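You operate a simulated robot arm through the tools that you are given. There is no shell and no other tool. Be economical: measure what you need, move in short steps, check, and stop when the job is done.

You are at the controls of a simulated two-armed robot. One attempt, no reset.

TASK
Sand the old glue off the jig's key with the folded sandpaper.
Fine: slide it to its stop, knob to HOLD before, FREE after; paper back; key in, bar up. What is to be rubbed or washed off counts as gone when no trace of it is left.

Only the result counts: the job must be done as asked and must still hold three seconds after the hand-in. Knocking over, shifting, dropping, spilling or breaking anything else fails it.

THE ROBOT
Two 7-joint arms with two-finger grippers on one trunk that stands fixed in place. Base frame: the origin is at the foot of the trunk, x ahead of it, y to its left, z up; the work surface is at about z = 0.78. Readings come in m, degrees, newtons and seconds.
The left shoulder is at [0.071, 0.174, 1.101], the right one opposite. With the tool pointing down near the work surface each hand reaches from about 0.28 to 0.88 m from the base axis, measured 20 degrees to its own side. Payload 2.94 kg a hand.
The tool frame of a hand sits at the grasp point between the pads (the TCP): z along the fingers, y along the line on which they close. The tips reach 0.03 m beyond it. Largest opening 0.138 m; the body of the gripper starts 0.109 m behind the TCP.
Orientation is told as [roll, pitch, yaw] about the base's x, y, z axes, in that order, counted from this pose: with the fingers straight down and closing along the base's y, the tool's x points along the base's -x, its y along +y and its z along -z.

THE INTERFACE
- The arms move only by the tool send_rows. It takes "left_commands", "right_commands" or both (then of equal length, played together; a hand with none holds still); each is a list of rows, each a list of 3 entries, a list of its own where there are three numbers: the shift along the base's x, y, z in units of 100 mm (1.0 is 100 mm), then the turn, a rotation vector about the base's x, y, z in units of 60 degrees (1.0 is 60 degrees), then the finger opening in m, from 0 to 0.138. In form: [[[tx, ty, tz], [wx, wy, wz], gripper], ...]. A call has 1 to 10 rows; each row is the pose to reach, as a shift and turn from the pose commanded when the call began. A call with a number of a shift or a turn outside -1 to 1 is refused whole. Each row takes 0.2 s and may step no farther than 0.05 m and 8.6 degrees from the row before; otherwise, or with a gripper value out of range, the whole call is refused. A pose out of reach is approached as far as the arm can. The call stops where the force on the tool passes 40 N (or 10 N more than at its start, if that is more) or the arm is blocked; 0.2 s more then pass. The fingers move at their own pace and stop on an object; they squeeze with about 27 N. The grip force told is the motor's: it shows also when the fingers shut on nothing. Time passes only in rows, and 0.2 s behind the last, so rows that repeat a pose let the fingers close. The reply holds the time, the measured pose of the TCP, the force on the tool along the base axes, the opening and the grip force, in the units named above and with some noise, with the torque about the TCP (base axes, N m) and any sound that the robot's microphone picked up.
- Cameras (640 x 400 px; columns grow to the right, rows downward): "scene" is now at [0.1578, -0.0512, 1.5817]; the picture's right is [-0.60, -0.80, -0.00], its down [-0.57, 0.43, -0.71] and it looks along [0.56, -0.42, -0.71] (base axes); focal length 344 px, centre (320, 200). "left" rides on the left gripper at [0.071, -0.019, -0.146] in its tool frame; the picture's right is [0.26, 0.96, 0.00], its down [-0.85, 0.23, -0.48] and it looks along [-0.46, 0.13, 0.88] (tool axes); focal length 280 px, centre (320, 200). "right" rides on the right gripper at [0.071, 0.019, -0.146] in its tool frame; the picture's right is [-0.26, 0.97, 0.00], its down [-0.85, -0.23, -0.48] and it looks along [-0.46, -0.12, 0.88] (tool axes); focal length 280 px, centre (320, 200). There is no depth. A picture from a camera that has moved, and an enlarged one, comes with that camera's place and axes in the base frame and with its lens.
- camera(camera): a new picture of that camera. It takes no simulated time.
- slide_trunk(by): slides the trunk up (or, below 0, down) by that many m; the arms and the scene camera ride with it, the base frame stays. It gives what a move gives, with no picture.
- aim_head(pan, tilt): turns the head with the scene camera to pan (to the left, within 120 degrees either way) and tilt (down, from -29 to 69), counted from straight ahead of the robot. It gives what a move gives.
- inspect(camera, box): a new picture of the part [left, top, right, bottom] of that camera's present view, enlarged. It takes no simulated time.
- sign_off(): hands the job in; it is judged then, once.

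Work in short steps. Places have to be worked out from the pictures, the camera data and where the tool is seen: move nearer, look again, correct. Check each grasp and each placing, and mend what went wrong. You have 120 turns and 78 pictures in all, those below and enlarged ones among them. Open the grippers and draw the arms clear of the work before you hand the job in, unless the task says otherwise; then end with one line.

The tools are called after "Emit:" as a command line: name --argument value ..., lists and objects as JSON in quotes. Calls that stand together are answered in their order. send_rows: Moves the arms, as the interface text tells. Its arguments: {"type":"object","properties":{"left_commands":{"type":"array"},"right_commands":{"type":"array"}},"required":[]} The other tools are called the same way: slide_trunk (by) slides the trunk up or down; aim_head (pan, tilt) turns the head that bears the scene camera; camera (camera) takes a picture; inspect (camera, box) takes an enlarged picture of a part of a camera's view; sign_off () hands the job in.

At the start:

```text
clock: 0.0
left_tcp_pos: [0.5104, -0.02, 1.1319]
left_ee_rot: [0.0, 0.1, -0.1]
left_wrist_force: [0.2, -0.3, -0.2]
left_torque: [-0.01, -0.03, 0.0]
left_finger_gap: 0.1378
left_grasp_force: 0.2
right_tcp_pos: [0.4928, -0.525, 1.105]
right_ee_rot: [0.0, 0.1, 0.0]
right_wrist_force: [0.4, 0.1, 0.7]
right_torque: [-0.01, 0.0, 0.01]
right_finger_gap: 0.1382
right_grasp_force: 0.1
trunk travel left (down, up): [-0.275, 0.459]
head pan, tilt: [-37.0, 45.1]
```

scene: 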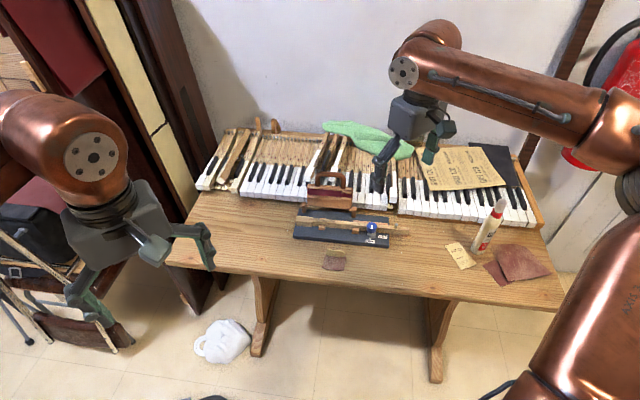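
right: 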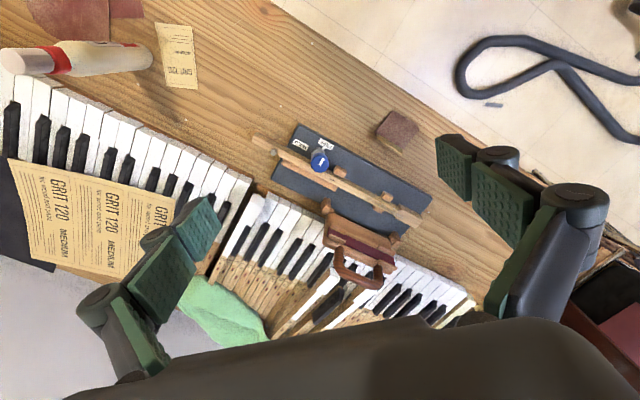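
left: 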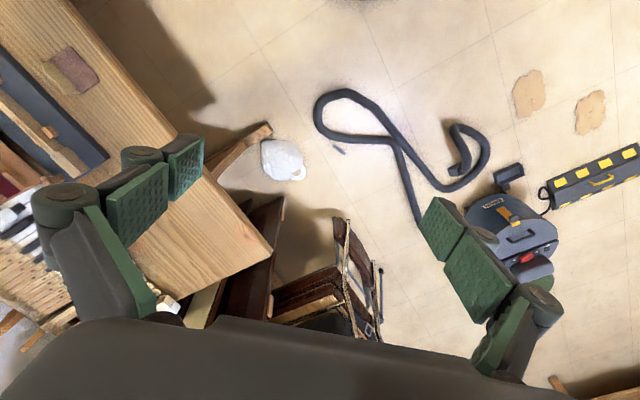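

I begin by looking closer at the jig and the folded sandpaper.

Emit:
inspect --camera "scene" --box '[270, 160, 430, 280]'

Emit:
inspect --camera "right" --box '[240, 100, 440, 300]'

```text
3.33 times, centred on (350, 220) of scene
camera zoom: at [0.1578, -0.0512, 1.5817], right [-0.6, -0.8, 0.0], down [-0.57, 0.43, -0.71], along [0.56, -0.42, -0.71], focal length 1147 px, centre (220, 133)
```

zoom: 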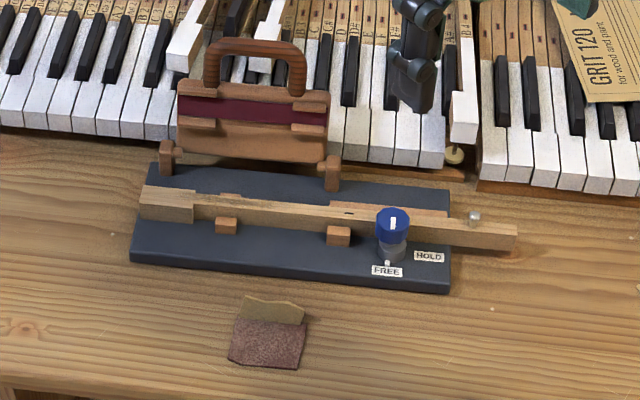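

```text
2.00 times, centred on (340, 200) of right
camera zoom: at [0.4221, -0.5065, 1.2513], right [0.26, 0.97, 0.0], down [0.85, -0.23, 0.48], along [0.46, -0.12, -0.88], focal length 561 px, centre (280, 200)
```

zoom: 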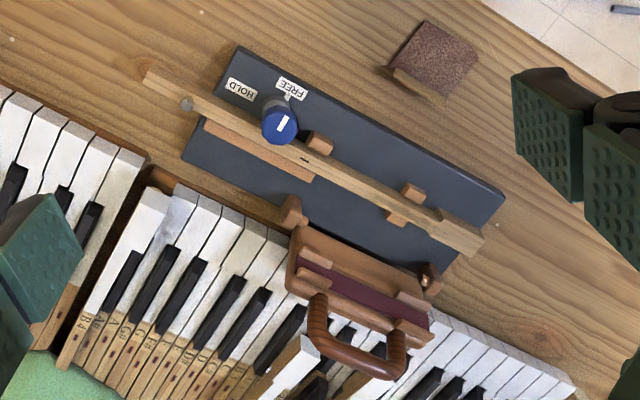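

The jig sits near (0.64, -0.50), the paper near (0.57, -0.41). I lower the right hand to look closer.

Emit:
send_rows --right_commands '[[[0, 0.2, -0.45], [0, 0, 0], 0.138], [[-0.2, 0.3, -0.9], [0, 0, 0], 0.138], [[-0.4, 0.3, -1.0], [0, 0, 0], 0.138], [[-0.4, 0.3, -1.0], [0, 0, 0], 0.138]]'

Emit:
camera --camera "right"

```text
refused: row 2 steps farther than a row can; nothing moved
```

```text
72 pictures are left
camera right: at [0.4221, -0.5065, 1.2513], right [0.26, 0.97, 0.0], down [0.85, -0.23, 0.48], along [0.46, -0.12, -0.88], focal length 280 px, centre (320, 200)
```

right: 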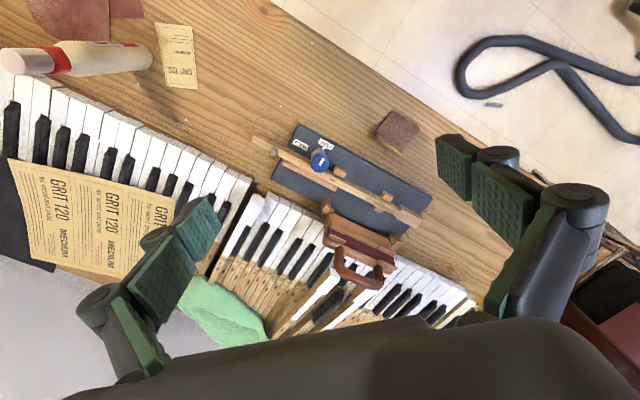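

Step was too long; I resend with smaller steps.

Emit:
send_rows --right_commands '[[[-0.1, 0.1, -0.4], [0, 0, 0], 0.138], [[-0.2, 0.2, -0.8], [0, 0, 0], 0.138], [[-0.4, 0.3, -1.0], [0, 0, 0], 0.138], [[-0.4, 0.3, -1.0], [0, 0, 0], 0.138]]'

```text
clock: 1.0
left_tcp_pos: [0.5107, -0.0194, 1.1325]
left_ee_rot: [-0.2, -0.1, 0.1]
left_wrist_force: [-0.7, -0.1, 0.5]
left_torque: [-0.07, -0.04, 0.02]
left_finger_gap: 0.1378
left_grasp_force: 0.0
right_tcp_pos: [0.4533, -0.4917, 1.0074]
right_ee_rot: [-0.1, 0.0, -0.1]
right_wrist_force: [0.0, 0.2, 0.0]
right_torque: [-0.08, 0.0, 0.04]
right_finger_gap: 0.1379
right_grasp_force: 0.1
trunk travel left (down, up): [-0.275, 0.459]
head pan, tilt: [-37.0, 45.1]
```

Now an enlarged look at the jig from here.

Emit:
inspect --camera "right" --box '[200, 80, 460, 260]'

Emit:
inspect --camera "scene" --box '[290, 200, 410, 260]'

```text
2.22 times, centred on (330, 170) of right
camera zoom: at [0.3819, -0.4735, 1.1528], right [0.26, 0.97, 0.0], down [0.85, -0.23, 0.48], along [0.46, -0.13, -0.88], focal length 623 px, centre (298, 267)
```

zoom: 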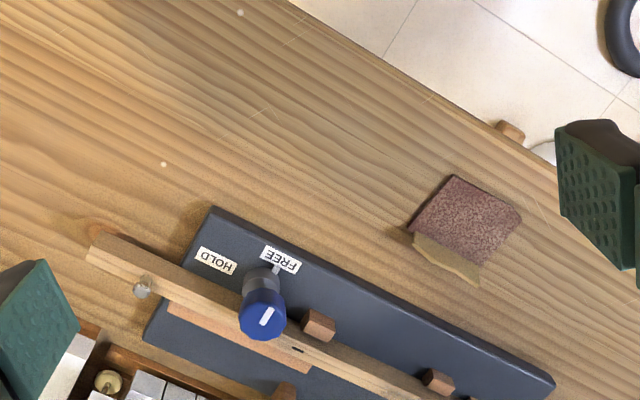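

```text
5.33 times, centred on (350, 230) of scene
camera zoom: at [0.1572, -0.0492, 1.5819], right [-0.6, -0.8, 0.0], down [-0.57, 0.43, -0.71], along [0.56, -0.43, -0.71], focal length 1836 px, centre (160, 40)
```

zoom: 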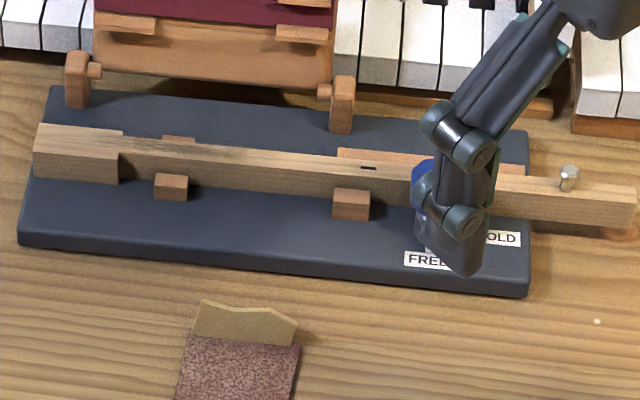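

I move the hand 8 cm forward for a direct look at the key and any stop.

Emit:
send_rows --right_commands '[[[0.4, 0.1, 0], [0, 0, 0], 0.138], [[0.7, 0.3, -0.2], [0, 0, 0], 0.138], [[0.7, 0.3, -0.4], [0, 0, 0], 0.138], [[0.7, 0.3, -0.4], [0, 0, 0], 0.138]]'

Emit:
camera --camera "right"

```text
clock: 2.0
left_tcp_pos: [0.5099, -0.0206, 1.1319]
left_ee_rot: [0.0, 0.1, 0.0]
left_wrist_force: [0.0, 0.9, -0.4]
left_torque: [-0.03, 0.0, -0.02]
left_finger_gap: 0.138
left_grasp_force: 0.0
right_tcp_pos: [0.5243, -0.4639, 0.9669]
right_ee_rot: [0.0, 0.0, 0.1]
right_wrist_force: [0.4, 0.5, 1.3]
right_torque: [-0.04, 0.02, 0.0]
right_finger_gap: 0.1378
right_grasp_force: 0.1
trunk travel left (down, up): [-0.275, 0.459]
head pan, tilt: [-37.0, 45.1]
```

```text
69 pictures are left
camera right: at [0.4526, -0.4443, 1.1125], right [0.26, 0.97, 0.0], down [0.85, -0.23, 0.48], along [0.46, -0.12, -0.88], focal length 280 px, centre (320, 200)
```

right: 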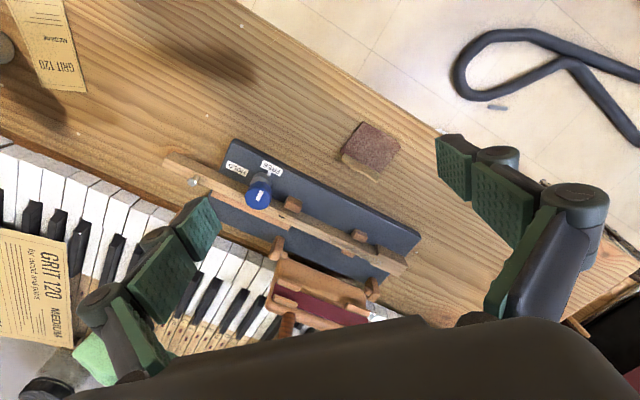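

Emit:
inspect --camera "right" --box '[220, 160, 430, 300]'

Emit:
inspect --camera "right" --box '[150, 120, 290, 220]'

```text
2.86 times, centred on (325, 230) of right
camera zoom: at [0.4526, -0.4443, 1.1125], right [0.26, 0.97, 0.0], down [0.85, -0.23, 0.48], along [0.46, -0.12, -0.88], focal length 801 px, centre (306, 114)
```

zoom: 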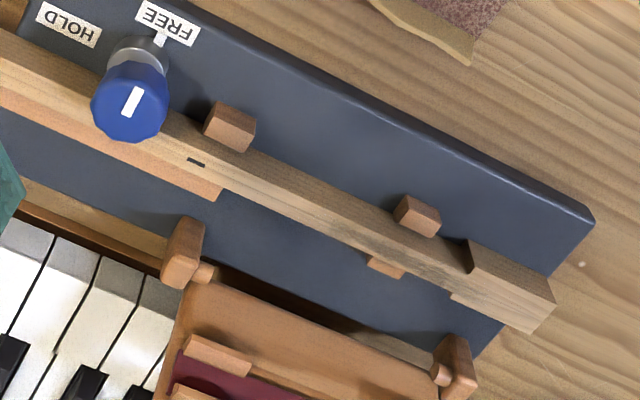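

```text
4.00 times, centred on (220, 170) of right
camera zoom: at [0.4526, -0.4443, 1.1125], right [0.26, 0.97, 0.0], down [0.85, -0.23, 0.48], along [0.46, -0.12, -0.88], focal length 1122 px, centre (720, 320)
```

zoom: 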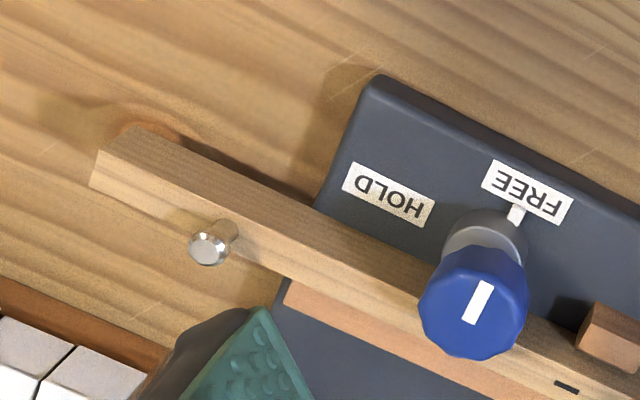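

I judge the stop to be the two small blocks that the head's shoulder meets. Now a close look at the paper and at the glue region.

Emit:
inspect --camera "right" --box '[330, 110, 420, 190]'

Emit:
inspect --camera "right" --box '[310, 200, 420, 290]'

Emit:
inspect --camera "scene" --box '[290, 205, 360, 275]'

```text
5.00 times, centred on (375, 150) of right
camera zoom: at [0.4526, -0.4443, 1.1125], right [0.26, 0.97, 0.0], down [0.85, -0.23, 0.48], along [0.46, -0.12, -0.88], focal length 1402 px, centre (45, 450)
```

zoom: 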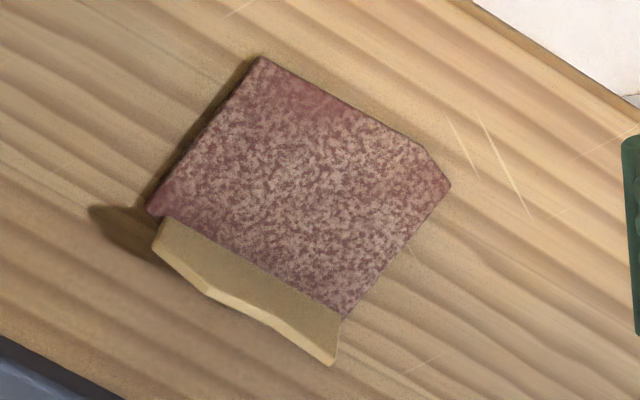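

```text
4.44 times, centred on (365, 245) of right
camera zoom: at [0.4526, -0.4443, 1.1125], right [0.26, 0.97, 0.0], down [0.85, -0.23, 0.48], along [0.46, -0.12, -0.88], focal length 1246 px, centre (120, 0)
```

zoom: 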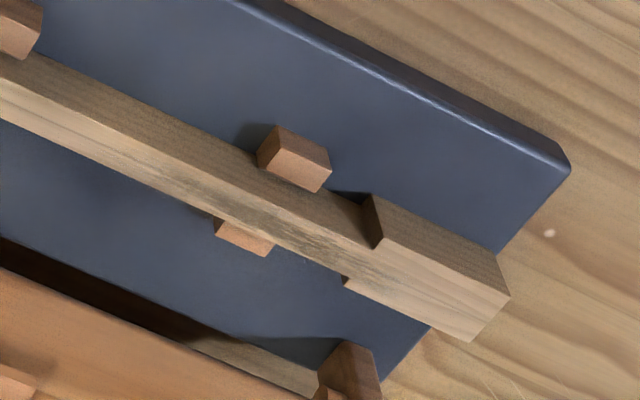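

```text
5.71 times, centred on (325, 240) of scene
camera zoom: at [0.1579, -0.0498, 1.5817], right [-0.6, -0.8, 0.0], down [-0.57, 0.43, -0.71], along [0.56, -0.42, -0.71], focal length 1967 px, centre (291, -29)
```

zoom: 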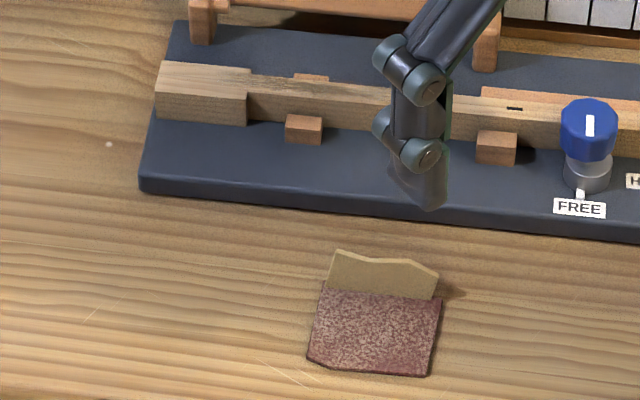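

Findings: key top is at z≈0.817, knob top ≈0.83 at (0.576,-0.549), key axis runs at 45°, and the paper has a standing tab at (0.587,-0.425). I turn the right hand to yaw 45°, close it, and head for the key's head end.

Emit:
send_rows --right_commands '[[[0.1, 0.1, 0.1], [0, 0, 0.125], 0.1], [[0.3, 0.2, 0.2], [0, 0, 0.25], 0.05], [[0.5, 0.3, 0.2], [0, 0, 0.375], 0.0], [[0.7, 0.4, 0.2], [0, 0, 0.5], 0.0], [[0.9, 0.5, 0.2], [0, 0, 0.625], 0.0], [[1.0, 0.6, 0.2], [0, 0, 0.75], 0.0], [[1.0, 0.6, 0.2], [0, 0, 0.75], 0.0]]'

Emit:
send_rows --right_commands '[[[0.4, 0.1, 0], [0, 0, 0], 0.0], [[0.8, 0.2, 0], [0, 0, 0], 0.0], [[1.0, 0.25, 0], [0, 0, 0], 0.0], [[1.0, 0.25, 0], [0, 0, 0], 0.0]]'

Emit:
camera --camera "right"

Emit:
camera --camera "scene"

```text
clock: 3.6
left_tcp_pos: [0.5106, -0.0198, 1.1322]
left_ee_rot: [0.1, 0.0, 0.0]
left_wrist_force: [0.2, 0.4, 1.2]
left_torque: [-0.01, -0.01, 0.01]
left_finger_gap: 0.138
left_grasp_force: 0.0
right_tcp_pos: [0.6223, -0.404, 0.9868]
right_ee_rot: [0.1, 0.0, 45.0]
right_wrist_force: [0.1, 0.5, -0.1]
right_torque: [0.0, -0.01, 0.0]
right_finger_gap: 0.0001
right_grasp_force: 3.9
trunk travel left (down, up): [-0.275, 0.459]
head pan, tilt: [-37.0, 45.1]
```

```text
clock: 4.6
left_tcp_pos: [0.5097, -0.0219, 1.1322]
left_ee_rot: [-0.1, 0.1, 0.1]
left_wrist_force: [0.2, -0.3, 0.5]
left_torque: [-0.01, 0.0, -0.05]
left_finger_gap: 0.138
left_grasp_force: 0.1
right_tcp_pos: [0.7247, -0.3797, 0.9877]
right_ee_rot: [0.0, 0.0, 45.0]
right_wrist_force: [-0.4, -1.3, 0.1]
right_torque: [0.01, -0.03, -0.01]
right_finger_gap: 0.0
right_grasp_force: 27.5
trunk travel left (down, up): [-0.275, 0.459]
head pan, tilt: [-37.0, 45.1]
```

```text
63 pictures are left
camera right: at [0.6605, -0.4173, 1.1327], right [-0.5, 0.87, 0.0], down [0.76, 0.44, 0.48], along [0.41, 0.24, -0.88], focal length 280 px, centre (320, 200)
```

right: 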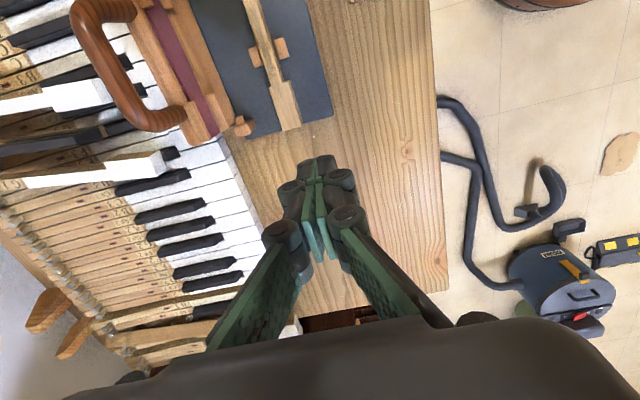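

```text
62 pictures are left
camera scene: at [0.1576, -0.0515, 1.5817], right [-0.6, -0.8, 0.0], down [-0.57, 0.43, -0.71], along [0.56, -0.42, -0.71], focal length 344 px, centre (320, 200)
```

scene: 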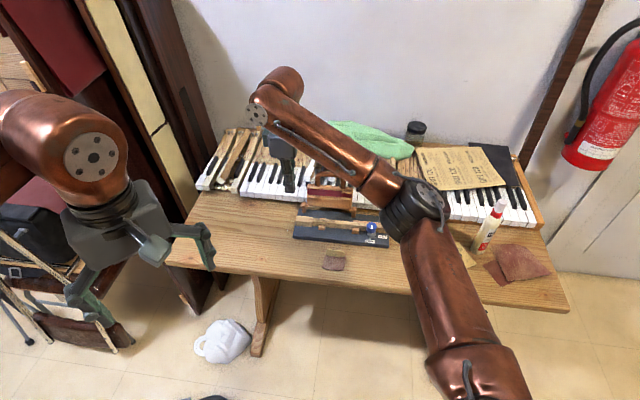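

This view lines up nicely with the key; I enlarge it to see the glue and shoulder gap.

Emit:
inspect --camera "right" --box '[210, 0, 350, 150]'

```text
2.67 times, centred on (280, 75) of right
camera zoom: at [0.6605, -0.4173, 1.1327], right [-0.5, 0.87, 0.0], down [0.76, 0.44, 0.48], along [0.41, 0.24, -0.88], focal length 748 px, centre (427, 533)
```

zoom: 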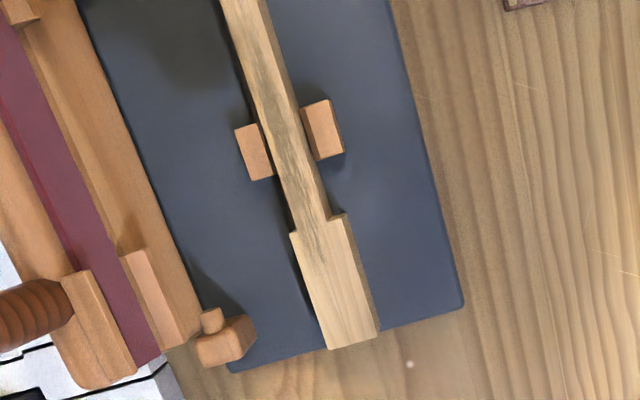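

The shoulder gap is about 2.4 cm and the glue lies along the key's top by the blocks. I go beyond the head end and descend.

Emit:
send_rows --right_commands '[[[0.4, 0.03, 0], [0, 0, 0], 0.0], [[0.53, 0.03, -0.4], [0, 0, 0], 0.0], [[0.53, 0.03, -0.8], [0, 0, 0], 0.0], [[0.53, 0.03, -1.0], [0, 0, 0], 0.0]]'

Emit:
send_rows --right_commands '[[[0, 0, -0.3], [0, 0, 0], 0.0], [[0, 0, -0.55], [0, 0, 0], 0.0], [[0, 0, -0.55], [0, 0, 0], 0.0]]'

Emit:
camera --camera "right"

```text
clock: 5.6
left_tcp_pos: [0.5109, -0.022, 1.1331]
left_ee_rot: [-0.1, 0.1, 0.0]
left_wrist_force: [0.9, -0.1, -0.5]
left_torque: [0.0, -0.01, -0.02]
left_finger_gap: 0.1381
left_grasp_force: 0.0
right_tcp_pos: [0.7783, -0.3753, 0.885]
right_ee_rot: [0.1, 0.0, 45.1]
right_wrist_force: [0.4, 0.3, 0.8]
right_torque: [-0.01, -0.02, 0.01]
right_finger_gap: 0.0
right_grasp_force: 26.6
trunk travel left (down, up): [-0.275, 0.459]
head pan, tilt: [-37.0, 45.1]
```

```text
clock: 6.4
left_tcp_pos: [0.5102, -0.0218, 1.1317]
left_ee_rot: [0.0, 0.1, 0.0]
left_wrist_force: [-0.3, 0.3, 0.2]
left_torque: [0.02, 0.03, 0.02]
left_finger_gap: 0.1379
left_grasp_force: 0.0
right_tcp_pos: [0.7761, -0.3743, 0.8315]
right_ee_rot: [0.0, 0.0, 45.1]
right_wrist_force: [-0.1, 0.5, -0.6]
right_torque: [0.01, -0.02, 0.02]
right_finger_gap: 0.0
right_grasp_force: 26.8
trunk travel left (down, up): [-0.275, 0.459]
head pan, tilt: [-37.0, 45.1]
```

```text
60 pictures are left
camera right: at [0.7125, -0.412, 0.9763], right [-0.5, 0.87, 0.0], down [0.76, 0.44, 0.48], along [0.41, 0.24, -0.88], focal length 280 px, centre (320, 200)
```

right: 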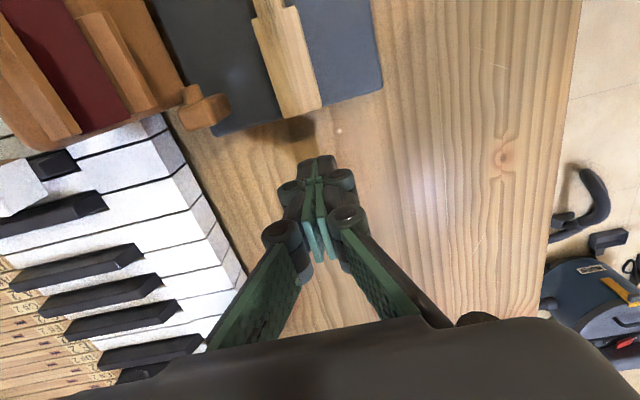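

Aligned within 2 mm. I push along the key axis in small steps.

Emit:
send_rows --right_commands '[[[-0.12, -0.12, 0], [0, 0, 0], 0.0], [[-0.2, -0.2, 0], [0, 0, 0], 0.0], [[-0.25, -0.25, 0], [0, 0, 0], 0.0], [[-0.29, -0.29, 0], [0, 0, 0], 0.0], [[-0.33, -0.33, 0], [0, 0, 0], 0.0]]'

Emit:
inspect --camera "right" --box '[180, 0, 400, 180]'

```text
clock: 7.6
left_tcp_pos: [0.5105, -0.0202, 1.1316]
left_ee_rot: [0.0, 0.0, 0.0]
left_wrist_force: [0.4, -0.6, -0.1]
left_torque: [-0.01, -0.01, -0.02]
left_finger_gap: 0.138
left_grasp_force: 0.1
right_tcp_pos: [0.7429, -0.4103, 0.8306]
right_ee_rot: [0.1, 0.0, 45.0]
right_wrist_force: [-0.4, 0.1, -0.4]
right_torque: [0.0, 0.04, 0.02]
right_finger_gap: 0.0
right_grasp_force: 26.8
trunk travel left (down, up): [-0.275, 0.459]
head pan, tilt: [-37.0, 45.1]
```

```text
2.22 times, centred on (290, 90) of right
camera zoom: at [0.6789, -0.448, 0.9762], right [-0.5, 0.87, 0.0], down [0.76, 0.44, 0.48], along [0.41, 0.24, -0.88], focal length 623 px, centre (387, 444)
```

zoom: 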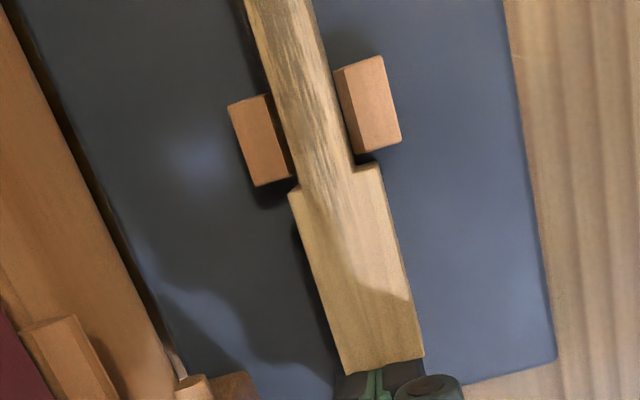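

The key slid easily; only a few mm gap is left. I push on by small steps until force rises.

Emit:
send_rows --right_commands '[[[-0.02, -0.02, 0], [0, 0, 0], 0.0], [[-0.04, -0.04, 0], [0, 0, 0], 0.0], [[-0.06, -0.06, 0], [0, 0, 0], 0.0], [[-0.075, -0.075, 0], [0, 0, 0], 0.0], [[-0.09, -0.09, 0], [0, 0, 0], 0.0]]'

Emit:
inspect --camera "right" --box '[180, 0, 400, 180]'

```text
clock: 8.8
left_tcp_pos: [0.5157, -0.0192, 1.1325]
left_ee_rot: [0.0, 0.2, 0.1]
left_wrist_force: [-0.4, 0.0, 0.3]
left_torque: [-0.02, -0.07, 0.0]
left_finger_gap: 0.1378
left_grasp_force: 0.1
right_tcp_pos: [0.7403, -0.414, 0.8295]
right_ee_rot: [0.0, -0.2, 45.4]
right_wrist_force: [18.6, 24.4, -4.1]
right_torque: [0.42, -0.59, -0.08]
right_finger_gap: 0.0059
right_grasp_force: 27.0
trunk travel left (down, up): [-0.275, 0.459]
head pan, tilt: [-37.0, 45.1]
```

```text
2.22 times, centred on (290, 90) of right
camera zoom: at [0.6761, -0.4512, 0.9758], right [-0.5, 0.86, 0.0], down [0.76, 0.44, 0.48], along [0.41, 0.24, -0.88], focal length 623 px, centre (387, 444)
```

zoom: 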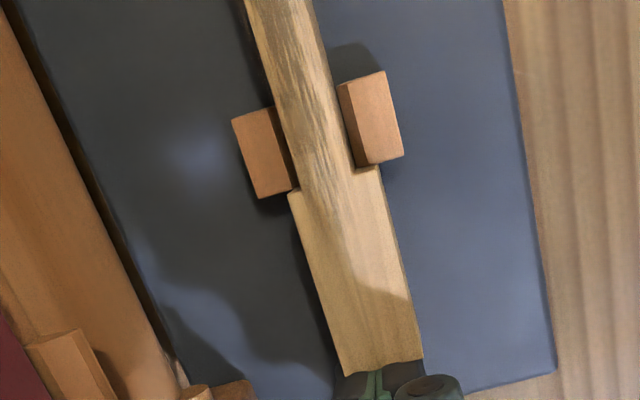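

Force rose to 30 N with the shoulder on the blocks: stop reached. I back off and lift.

Emit:
send_rows --right_commands '[[[0.1, 0.1, 0], [0, 0, 0], 0.0], [[0.35, 0.35, 0], [0, 0, 0], 0.0], [[0.35, 0.35, 0.4], [0, 0, 0], 0.0], [[0.35, 0.35, 0.8], [0, 0, 0], 0.0], [[0.35, 0.35, 1.0], [0, 0, 0], 0.0]]'

Emit:
send_rows --right_commands '[[[-0.4, -0.1, 0.2], [0, 0, 0], 0.06], [[-0.75, -0.3, 0.4], [0, 0, 0], 0.06], [[-1.0, -0.5, 0.6], [0, 0, 0], 0.06], [[-1.0, -0.5, 0.6], [0, 0, 0], 0.06]]'

Emit:
camera --camera "right"

```text
clock: 10.0
left_tcp_pos: [0.507, -0.0214, 1.1338]
left_ee_rot: [-0.1, -0.3, 0.0]
left_wrist_force: [-0.6, -0.4, -0.1]
left_torque: [0.02, -0.04, 0.0]
left_finger_gap: 0.1382
left_grasp_force: 0.0
right_tcp_pos: [0.7662, -0.3848, 0.9327]
right_ee_rot: [0.0, 0.0, 45.0]
right_wrist_force: [-1.0, 0.2, 0.1]
right_torque: [0.03, -0.06, 0.0]
right_finger_gap: 0.0001
right_grasp_force: 26.9
trunk travel left (down, up): [-0.275, 0.459]
head pan, tilt: [-37.0, 45.1]
```

```text
clock: 11.0
left_tcp_pos: [0.5112, -0.0202, 1.1328]
left_ee_rot: [0.0, 0.0, 0.0]
left_wrist_force: [0.7, -0.1, 0.5]
left_torque: [0.0, -0.04, 0.04]
left_finger_gap: 0.1379
left_grasp_force: 0.0
right_tcp_pos: [0.6698, -0.4332, 0.9897]
right_ee_rot: [0.1, 0.2, 45.0]
right_wrist_force: [0.0, 0.6, -0.3]
right_torque: [0.0, 0.0, -0.02]
right_finger_gap: 0.0599
right_grasp_force: 0.1
trunk travel left (down, up): [-0.275, 0.459]
head pan, tilt: [-37.0, 45.1]
```

```text
57 pictures are left
camera right: at [0.6059, -0.4696, 1.1362], right [-0.5, 0.87, 0.0], down [0.76, 0.44, 0.47], along [0.41, 0.24, -0.88], focal length 280 px, centre (320, 200)
```

right: 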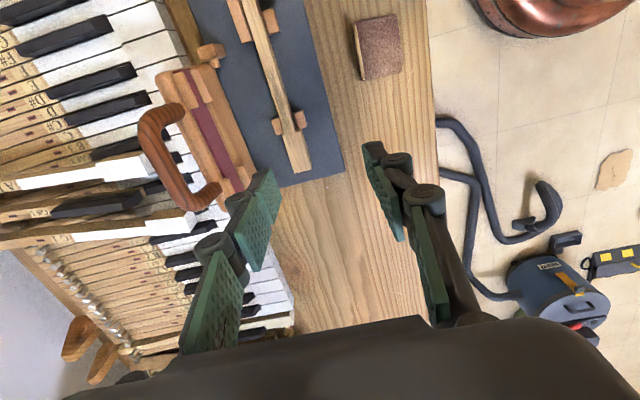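

Next the knob. I move above it, turning yaw back toward 0.

Emit:
send_rows --right_commands '[[[-0.25, -0.1, 0], [0, 0, -0.125], 0.06], [[-0.5, -0.2, 0], [0, 0, -0.25], 0.06], [[-0.75, -0.4, 0], [0, 0, -0.375], 0.06], [[-0.9, -0.6, 0], [0, 0, -0.5], 0.06], [[-0.94, -0.8, -0.1], [0, 0, -0.625], 0.06], [[-0.94, -1.0, -0.2], [0, 0, -0.75], 0.06], [[-0.94, -1.0, -0.3], [0, 0, -0.75], 0.06]]'

Emit:
send_rows --right_commands '[[[0, -0.08, -0.15], [0, 0, -0.125], 0.06], [[0, -0.16, -0.3], [0, 0, -0.25], 0.06], [[0, -0.16, -0.3], [0, 0, -0.375], 0.06], [[0, -0.16, -0.3], [0, 0, -0.5], 0.06], [[0, -0.16, -0.3], [0, 0, -0.625], 0.06], [[0, -0.16, -0.3], [0, 0, -0.75], 0.06], [[0, -0.16, -0.3], [0, 0, -0.75], 0.06]]'

Emit:
camera --camera "right"

```text
clock: 12.6
left_tcp_pos: [0.5089, -0.0222, 1.1319]
left_ee_rot: [0.0, 0.0, 0.1]
left_wrist_force: [0.5, 0.3, 0.2]
left_torque: [0.02, 0.01, 0.05]
left_finger_gap: 0.138
left_grasp_force: 0.0
right_tcp_pos: [0.5751, -0.5333, 0.96]
right_ee_rot: [0.0, 0.0, -0.1]
right_wrist_force: [-0.1, -0.5, 0.9]
right_torque: [-0.01, 0.02, 0.01]
right_finger_gap: 0.0601
right_grasp_force: 0.1
trunk travel left (down, up): [-0.275, 0.459]
head pan, tilt: [-37.0, 45.1]
```

```text
clock: 14.2
left_tcp_pos: [0.5102, -0.0207, 1.1332]
left_ee_rot: [-0.1, 0.0, 0.0]
left_wrist_force: [0.5, 0.8, -0.1]
left_torque: [-0.01, -0.01, 0.01]
left_finger_gap: 0.1377
left_grasp_force: 0.1
right_tcp_pos: [0.576, -0.5512, 0.9294]
right_ee_rot: [-0.1, 0.0, -45.1]
right_wrist_force: [-0.3, 0.0, 0.0]
right_torque: [-0.02, -0.01, 0.02]
right_finger_gap: 0.0601
right_grasp_force: 0.0
trunk travel left (down, up): [-0.275, 0.459]
head pan, tilt: [-37.0, 45.1]
```

```text
56 pictures are left
camera right: at [0.5391, -0.4869, 1.0764], right [0.87, 0.5, 0.0], down [0.44, -0.76, 0.47], along [0.24, -0.41, -0.88], focal length 280 px, centre (320, 200)
```

right: 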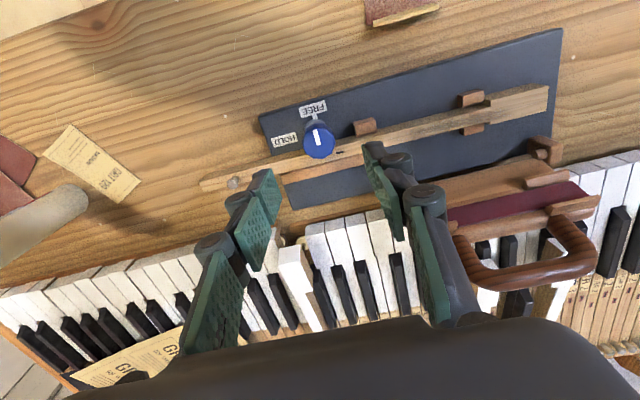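

The knob is exactly under the TCP. I enlarge to confirm the label angles and the stop contact.

Emit:
inspect --camera "right" --box '[250, 80, 390, 200]'

```text
3.33 times, centred on (320, 140) of right
camera zoom: at [0.5391, -0.4869, 1.0764], right [0.87, 0.5, 0.0], down [0.44, -0.76, 0.47], along [0.24, -0.41, -0.88], focal length 935 px, centre (320, 400)
```

zoom: 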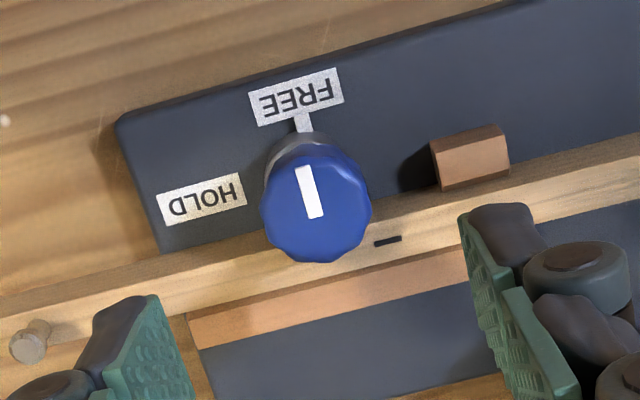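

Knob needs +90° (counter-clockwise). I descend so the tips stay just above the key top, and grip.

Emit:
send_rows --right_commands '[[[0, 0, -0.4], [0, 0, 0], 0.06], [[0, 0, -0.7], [0, 0, 0], 0.06], [[0, 0, -0.77], [0, 0, 0], 0.06], [[0, 0, -0.77], [0, 0, 0], 0.02], [[0, 0, -0.77], [0, 0, 0], 0.02], [[0, 0, -0.77], [0, 0, 0], 0.02]]'

Emit:
inspect --camera "right" --box '[220, 80, 420, 240]'

```text
clock: 15.6
left_tcp_pos: [0.5101, -0.0199, 1.1317]
left_ee_rot: [0.0, -0.1, 0.1]
left_wrist_force: [0.7, 0.4, 0.0]
left_torque: [-0.05, 0.01, 0.04]
left_finger_gap: 0.138
left_grasp_force: 0.0
right_tcp_pos: [0.5746, -0.5495, 0.8546]
right_ee_rot: [0.1, 0.1, -44.9]
right_wrist_force: [2.0, 2.1, -0.1]
right_torque: [-0.11, -0.23, -0.04]
right_finger_gap: 0.0273
right_grasp_force: 26.9
trunk travel left (down, up): [-0.275, 0.459]
head pan, tilt: [-37.0, 45.1]
```

```text
2.50 times, centred on (320, 160) of right
camera zoom: at [0.5379, -0.4868, 0.9997], right [0.87, 0.5, 0.0], down [0.44, -0.76, 0.47], along [0.24, -0.41, -0.88], focal length 701 px, centre (320, 300)
```

zoom: 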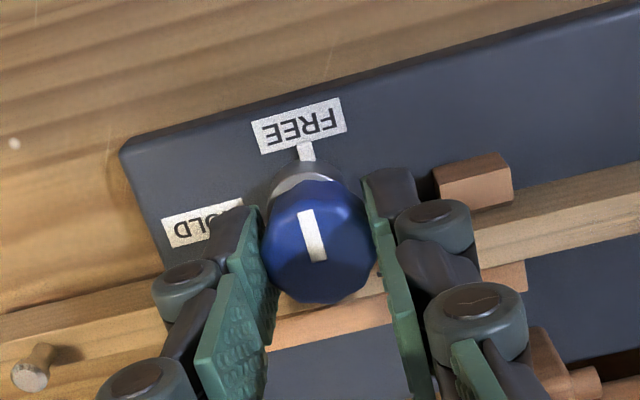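

Gripped at 27 mm with little side force. I turn +90° in two calls, first 58°.

Emit:
send_rows --right_commands '[[[0, 0, 0], [0, 0, 0.125], 0.02], [[0, 0, 0], [0, 0, 0.25], 0.02], [[0, 0, 0], [0, 0, 0.375], 0.02], [[0, 0, 0], [0, 0, 0.5], 0.02], [[0, 0, 0], [0, 0, 0.625], 0.02], [[0, 0, 0], [0, 0, 0.75], 0.02]]'

Emit:
inspect --camera "right" --box '[220, 80, 420, 240]'

```text
clock: 17.0
left_tcp_pos: [0.51, -0.0201, 1.1326]
left_ee_rot: [0.0, 0.0, 0.0]
left_wrist_force: [0.0, 0.9, 0.3]
left_torque: [0.01, 0.0, -0.01]
left_finger_gap: 0.1382
left_grasp_force: 0.1
right_tcp_pos: [0.5758, -0.5485, 0.8532]
right_ee_rot: [0.1, 0.0, 0.2]
right_wrist_force: [-1.4, 6.3, 3.9]
right_torque: [0.09, 0.14, -0.04]
right_finger_gap: 0.0272
right_grasp_force: 27.3
trunk travel left (down, up): [-0.275, 0.459]
head pan, tilt: [-37.0, 45.1]
```

```text
2.50 times, centred on (320, 160) of right
camera zoom: at [0.5038, -0.5305, 0.9995], right [0.26, 0.97, 0.0], down [0.85, -0.23, 0.48], along [0.46, -0.12, -0.88], focal length 701 px, centre (320, 300)
```

zoom: 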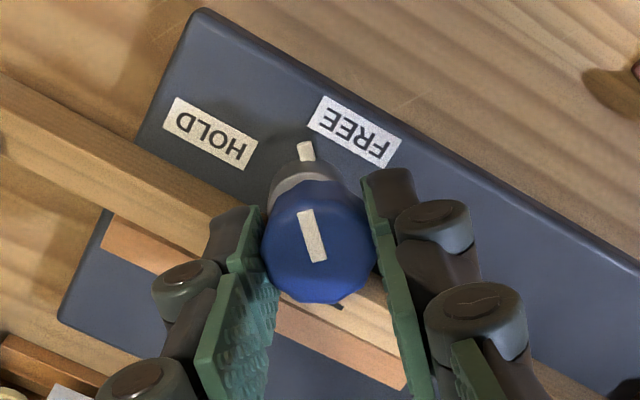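

The pointer is halfway. I continue another 45°.

Emit:
send_rows --right_commands '[[[0, 0, 0], [0, 0, 0.125], 0.02], [[0, 0, 0], [0, 0, 0.25], 0.02], [[0, 0, 0], [0, 0, 0.375], 0.02], [[0, 0, 0], [0, 0, 0.5], 0.02], [[0, 0, 0], [0, 0, 0.625], 0.02], [[0, 0, 0], [0, 0, 0.75], 0.02]]'

Emit:
inspect --camera "right" --box '[220, 80, 420, 240]'

```text
clock: 18.4
left_tcp_pos: [0.5093, -0.0197, 1.1322]
left_ee_rot: [-0.2, -0.1, 0.0]
left_wrist_force: [0.1, 1.0, -0.3]
left_torque: [0.03, 0.01, 0.02]
left_finger_gap: 0.138
left_grasp_force: 0.0
right_tcp_pos: [0.576, -0.5472, 0.8534]
right_ee_rot: [0.1, 0.0, 45.2]
right_wrist_force: [-4.9, 14.4, 1.2]
right_torque: [0.31, -0.01, -0.21]
right_finger_gap: 0.027
right_grasp_force: 27.0
trunk travel left (down, up): [-0.275, 0.459]
head pan, tilt: [-37.0, 45.1]
```

```text
2.50 times, centred on (320, 160) of right
camera zoom: at [0.5111, -0.5855, 0.9996], right [-0.5, 0.87, 0.0], down [0.76, 0.44, 0.47], along [0.41, 0.24, -0.88], focal length 701 px, centre (320, 300)
```

zoom: 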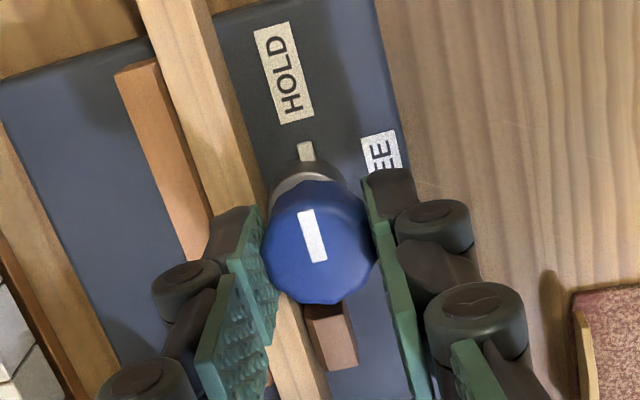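

The pointer is at HOLD; torque rose. I nudge a further 4° to be sure it's on its end, then return to 0 and release.

Emit:
send_rows --right_commands '[[[0, 0, 0], [0, 0, 0.035], 0.02], [[0, 0, 0], [0, 0, 0.07], 0.02], [[0, 0, 0], [0, 0, 0.07], 0.02]]'

Emit:
inspect --camera "right" --box '[220, 80, 420, 240]'

```text
clock: 19.2
left_tcp_pos: [0.5089, -0.0197, 1.132]
left_ee_rot: [0.0, -0.2, 0.0]
left_wrist_force: [0.0, 0.4, -0.1]
left_torque: [-0.03, 0.0, 0.01]
left_finger_gap: 0.1382
left_grasp_force: 0.0
right_tcp_pos: [0.5736, -0.5492, 0.853]
right_ee_rot: [0.0, 0.0, 49.4]
right_wrist_force: [-7.9, 13.8, 0.2]
right_torque: [0.05, 0.14, -0.11]
right_finger_gap: 0.027
right_grasp_force: 26.6
trunk travel left (down, up): [-0.275, 0.459]
head pan, tilt: [-37.0, 45.1]
```

```text
2.50 times, centred on (320, 160) of right
camera zoom: at [0.5134, -0.5907, 0.9996], right [-0.56, 0.83, 0.0], down [0.73, 0.49, 0.47], along [0.39, 0.27, -0.88], focal length 701 px, centre (320, 300)
```

zoom: 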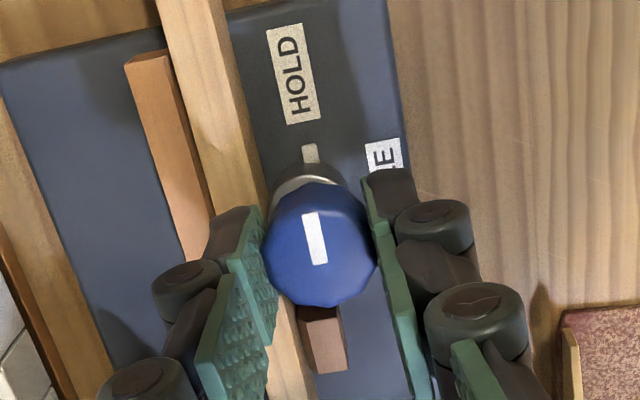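

The gripper slipped past the knob's end: HOLD stop reached. I release, lift, and go above the paper's tab.

Emit:
send_rows --right_commands '[[[0, 0, 0], [0, 0, -0.02], 0.05], [[0, 0, 0], [0, 0, -0.02], 0.06], [[0, 0, 0.3], [0, 0, -0.02], 0.06], [[0, 0, 0.7], [0, 0, -0.05], 0.06], [[0, 0.2, 0.95], [0, 0, -0.07], 0.06], [[0, 0.6, 0.95], [0, 0, -0.07], 0.06], [[0.05, 1.0, 0.95], [0, 0, -0.07], 0.06], [[0.05, 1.0, 0.95], [0, 0, -0.07], 0.06]]'

Emit:
send_rows --right_commands '[[[0.07, 0.23, -0.2], [0, 0, 0], 0.06], [[0.07, 0.23, -0.4], [0, 0, 0], 0.06], [[0.07, 0.23, -0.4], [0, 0, 0], 0.06]]'

Emit:
camera --camera "right"

```text
clock: 21.0
left_tcp_pos: [0.5103, -0.0222, 1.1318]
left_ee_rot: [0.0, 0.0, 0.0]
left_wrist_force: [-0.1, -0.1, -0.1]
left_torque: [-0.01, -0.02, -0.01]
left_finger_gap: 0.1381
left_grasp_force: 0.0
right_tcp_pos: [0.5797, -0.4509, 0.9484]
right_ee_rot: [0.1, 0.1, 45.1]
right_wrist_force: [-0.5, -0.2, -0.2]
right_torque: [0.01, -0.01, 0.01]
right_finger_gap: 0.0601
right_grasp_force: 0.1
trunk travel left (down, up): [-0.275, 0.459]
head pan, tilt: [-37.0, 45.1]
```

```text
clock: 21.8
left_tcp_pos: [0.5111, -0.0204, 1.1327]
left_ee_rot: [0.0, 0.0, 0.1]
left_wrist_force: [0.2, 0.7, -0.2]
left_torque: [-0.02, 0.04, 0.0]
left_finger_gap: 0.138
left_grasp_force: 0.0
right_tcp_pos: [0.5869, -0.4256, 0.9079]
right_ee_rot: [0.0, 0.0, 45.1]
right_wrist_force: [-0.2, -0.1, -0.6]
right_torque: [0.03, 0.05, 0.0]
right_finger_gap: 0.0599
right_grasp_force: 0.1
trunk travel left (down, up): [-0.275, 0.459]
head pan, tilt: [-37.0, 45.1]
```

```text
50 pictures are left
camera right: at [0.5236, -0.4631, 1.0535], right [-0.5, 0.87, 0.0], down [0.76, 0.44, 0.48], along [0.41, 0.24, -0.88], focal length 280 px, centre (320, 200)
```

right: 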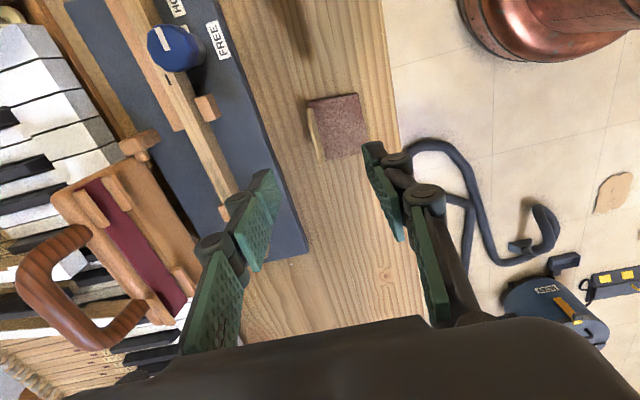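

I enlarge the paper to place the tab accurately.

Emit:
inspect --camera "right" --box '[280, 70, 400, 180]'

```text
3.64 times, centred on (340, 125) of right
camera zoom: at [0.5236, -0.4631, 1.0535], right [-0.5, 0.87, 0.0], down [0.76, 0.44, 0.48], along [0.41, 0.24, -0.88], focal length 1020 px, centre (247, 473)
```

zoom: 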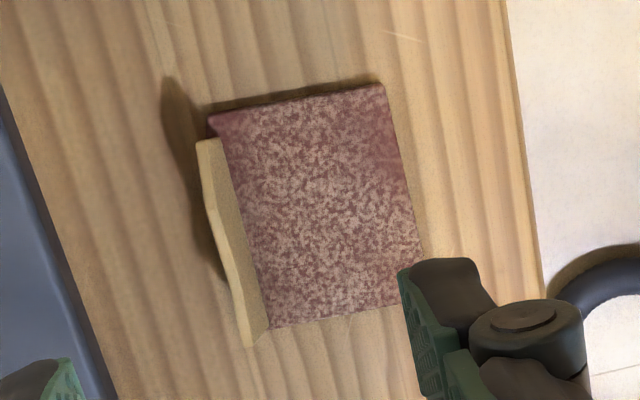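

Tab base centre ≈(0.585,-0.427), aligned with the hand. I descend with tips just above the pad and close on the tab.

Emit:
send_rows --right_commands '[[[-0.02, -0.03, -0.3], [0, 0, 0], 0.05], [[-0.02, -0.03, -0.6], [0, 0, 0], 0.05], [[-0.02, -0.03, -0.8], [0, 0, 0], 0.05], [[-0.02, -0.03, -0.86], [0, 0, 0], 0.05], [[-0.02, -0.03, -0.86], [0, 0, 0], 0.05]]'

Emit:
inspect --camera "right" --box '[240, 90, 420, 220]'

```text
clock: 23.0
left_tcp_pos: [0.5109, -0.0205, 1.1327]
left_ee_rot: [0.0, 0.0, 0.0]
left_wrist_force: [0.4, -0.3, 0.3]
left_torque: [-0.01, -0.02, 0.02]
left_finger_gap: 0.1381
left_grasp_force: 0.0
right_tcp_pos: [0.5851, -0.4296, 0.8237]
right_ee_rot: [0.1, 0.0, 44.9]
right_wrist_force: [-0.9, -0.3, 0.3]
right_torque: [-0.02, -0.05, -0.01]
right_finger_gap: 0.0497
right_grasp_force: 0.0
trunk travel left (down, up): [-0.275, 0.459]
head pan, tilt: [-37.0, 45.1]
```

```text
3.08 times, centred on (330, 155) of right
camera zoom: at [0.5207, -0.4672, 0.9698], right [-0.5, 0.87, 0.0], down [0.76, 0.44, 0.48], along [0.41, 0.24, -0.88], focal length 863 px, centre (289, 338)
```

zoom: 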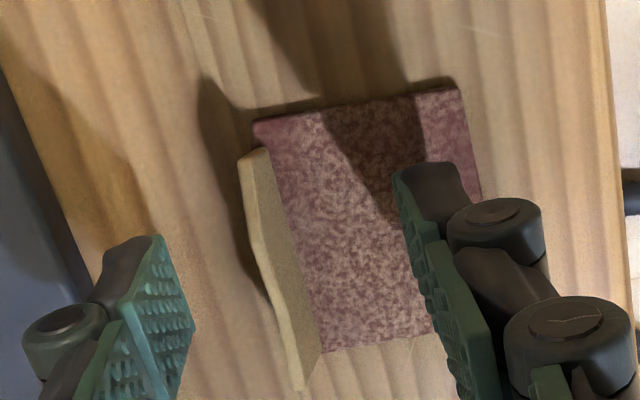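

Tab is between the pads; close.

Emit:
send_rows --right_commands '[[[0, 0, 0], [0, 0, 0], 0.03], [[0, 0, 0], [0, 0, 0], 0.015], [[0, 0, 0], [0, 0, 0], 0.0], [[0, 0, 0], [0, 0, 0], 0.0], [[0, 0, 0], [0, 0, 0], 0.0]]'

Emit:
inspect --camera "right" --box '[240, 90, 420, 220]'

```text
clock: 24.2
left_tcp_pos: [0.5111, -0.0209, 1.1322]
left_ee_rot: [0.0, 0.0, 0.0]
left_wrist_force: [-0.1, -0.2, -0.1]
left_torque: [-0.01, 0.03, -0.02]
left_finger_gap: 0.1381
left_grasp_force: 0.1
right_tcp_pos: [0.5854, -0.4303, 0.8247]
right_ee_rot: [0.0, 0.0, 45.0]
right_wrist_force: [-0.5, 0.8, 3.6]
right_torque: [0.1, 0.03, -0.02]
right_finger_gap: 0.0057
right_grasp_force: 27.1
trunk travel left (down, up): [-0.275, 0.459]
head pan, tilt: [-37.0, 45.1]
```

```text
3.08 times, centred on (330, 155) of right
camera zoom: at [0.5206, -0.4671, 0.9706], right [-0.5, 0.87, 0.0], down [0.76, 0.44, 0.48], along [0.41, 0.24, -0.88], focal length 863 px, centre (289, 338)
```

zoom: 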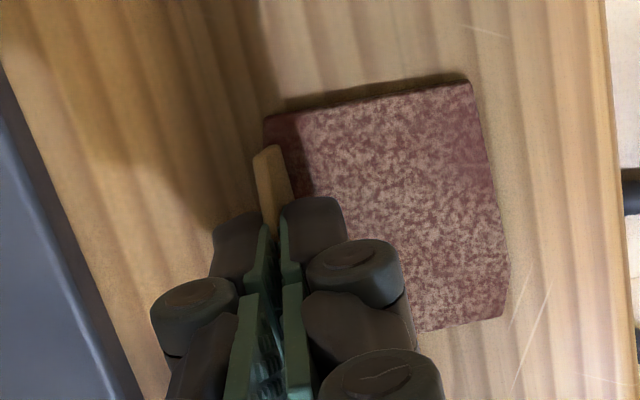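

Held (gap 5.7 mm). I lift 10 cm and carry it above the glued part, tab about 1 cm on the far side of the key's centreline.

Emit:
send_rows --right_commands '[[[0, 0, 0.25], [0, 0, 0], 0.0], [[0, 0, 0.6], [0, 0, 0], 0.0], [[0, 0, 0.9], [0, 0, 0], 0.0], [[0.3, -0.15, 0.9], [0, 0, 0], 0.0], [[0.7, -0.35, 0.9], [0, 0, 0], 0.0], [[0.99, -0.5, 0.9], [0, 0, 0], 0.0], [[0.99, -0.5, 0.8], [0, 0, 0], 0.0]]'

Emit:
camera --camera "right"

Emit:
inspect --camera "scene" --box '[270, 160, 430, 280]'

```text
clock: 25.8
left_tcp_pos: [0.5109, -0.0227, 1.1326]
left_ee_rot: [0.0, 0.0, -0.1]
left_wrist_force: [1.3, 0.3, 0.3]
left_torque: [0.02, 0.04, 0.01]
left_finger_gap: 0.1383
left_grasp_force: 0.0
right_tcp_pos: [0.6852, -0.4802, 0.9028]
right_ee_rot: [0.1, -0.1, 45.1]
right_wrist_force: [0.4, -0.2, -0.5]
right_torque: [-0.01, -0.01, -0.05]
right_finger_gap: 0.0061
right_grasp_force: 27.0
trunk travel left (down, up): [-0.275, 0.459]
head pan, tilt: [-37.0, 45.1]
```

```text
46 pictures are left
camera right: at [0.6201, -0.5175, 1.0484], right [-0.5, 0.87, 0.0], down [0.76, 0.44, 0.48], along [0.41, 0.24, -0.88], focal length 280 px, centre (320, 200)
```

right: 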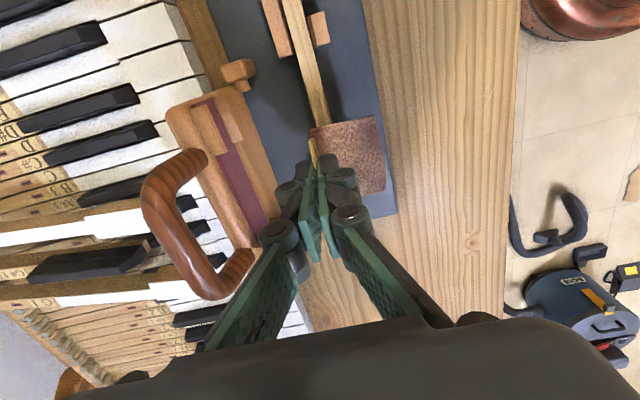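

```text
3.33 times, centred on (350, 220) of scene
camera zoom: at [0.1579, -0.0515, 1.5817], right [-0.6, -0.8, 0.0], down [-0.57, 0.43, -0.71], along [0.56, -0.42, -0.71], focal length 1147 px, centre (220, 133)
```

zoom: 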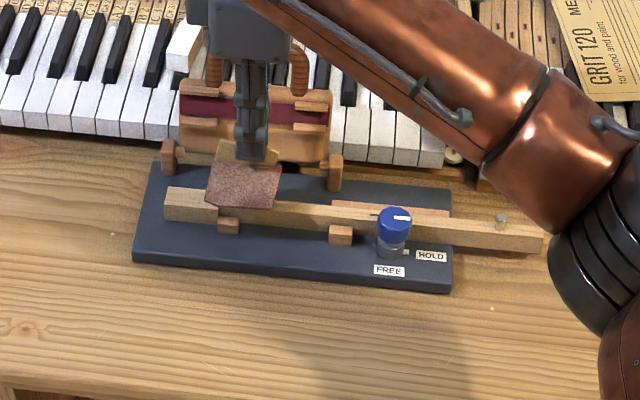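

Pad is level over the key, knob at HOLD. I descend gently toward contact (expected TCP z≈0.862).

Emit:
send_rows --right_commands '[[[0, 0, -0.2], [0, 0, 0], 0.0], [[0, 0, -0.35], [0, 0, 0], 0.0], [[0, 0, -0.38], [0, 0, 0], 0.0], [[0, 0, -0.41], [0, 0, 0], 0.0], [[0, 0, -0.41], [0, 0, 0], 0.0]]'

```text
clock: 27.0
left_tcp_pos: [0.5093, -0.0212, 1.1334]
left_ee_rot: [0.1, -0.1, 0.0]
left_wrist_force: [-0.2, 0.9, 0.2]
left_torque: [-0.02, -0.01, -0.03]
left_finger_gap: 0.1383
left_grasp_force: 0.0
right_tcp_pos: [0.6853, -0.4817, 0.8636]
right_ee_rot: [-0.2, 0.0, 45.0]
right_wrist_force: [4.3, -4.2, 14.3]
right_torque: [0.13, -0.19, -0.12]
right_finger_gap: 0.0058
right_grasp_force: 27.0
trunk travel left (down, up): [-0.275, 0.459]
head pan, tilt: [-37.0, 45.1]
```

Contact at 14 N. I rub along the key axis with ±2–3 cm strokes.

Emit:
send_rows --right_commands '[[[0.08, 0.08, 0], [0, 0, 0], 0.0], [[0.17, 0.17, 0], [0, 0, 0], 0.0], [[0.07, 0.07, 0], [0, 0, 0], 0.0], [[-0.05, -0.05, 0], [0, 0, 0], 0.0], [[-0.15, -0.15, 0], [0, 0, 0], 0.0], [[-0.25, -0.25, 0], [0, 0, 0], 0.0], [[-0.15, -0.15, 0], [0, 0, 0], 0.0], [[-0.05, -0.05, 0], [0, 0, 0], 0.0], [[0.05, 0.05, 0], [0, 0, 0], 0.0], [[0.15, 0.15, 0], [0, 0, 0], 0.0]]'

Emit:
send_rows --right_commands '[[[-0.1, -0.1, 0], [0, 0, 0], 0.0], [[-0.2, -0.2, 0], [0, 0, 0], 0.0], [[-0.3, -0.3, 0], [0, 0, 0], 0.0], [[-0.4, -0.4, 0], [0, 0, 0], 0.0], [[-0.3, -0.3, 0], [0, 0, 0], 0.0], [[-0.2, -0.2, 0], [0, 0, 0], 0.0], [[-0.1, -0.1, 0], [0, 0, 0], 0.0], [[0, 0, 0], [0, 0, 0], 0.0], [[-0.1, -0.1, 0], [0, 0, 0], 0.0], [[-0.15, -0.15, 0], [0, 0, 0], 0.0]]'

```text
clock: 29.2
left_tcp_pos: [0.5094, -0.0202, 1.1337]
left_ee_rot: [0.0, -0.1, 0.1]
left_wrist_force: [-0.6, 0.6, 0.6]
left_torque: [-0.02, 0.03, 0.02]
left_finger_gap: 0.138
left_grasp_force: 0.1
right_tcp_pos: [0.6989, -0.4629, 0.8621]
right_ee_rot: [0.0, 0.0, 45.0]
right_wrist_force: [-4.9, -4.9, 15.5]
right_torque: [-0.15, 0.38, 0.16]
right_finger_gap: 0.0058
right_grasp_force: 27.1
trunk travel left (down, up): [-0.275, 0.459]
head pan, tilt: [-37.0, 45.1]
```

```text
clock: 31.4
left_tcp_pos: [0.509, -0.0205, 1.1327]
left_ee_rot: [0.1, 0.0, -0.1]
left_wrist_force: [0.0, -0.4, 0.1]
left_torque: [0.0, 0.01, 0.01]
left_finger_gap: 0.1378
left_grasp_force: 0.1
right_tcp_pos: [0.6838, -0.4804, 0.8618]
right_ee_rot: [0.0, 0.0, 45.0]
right_wrist_force: [3.3, 4.3, 10.3]
right_torque: [0.3, -0.02, -0.12]
right_finger_gap: 0.0061
right_grasp_force: 26.8
trunk travel left (down, up): [-0.275, 0.459]
head pan, tilt: [-37.0, 45.1]
```

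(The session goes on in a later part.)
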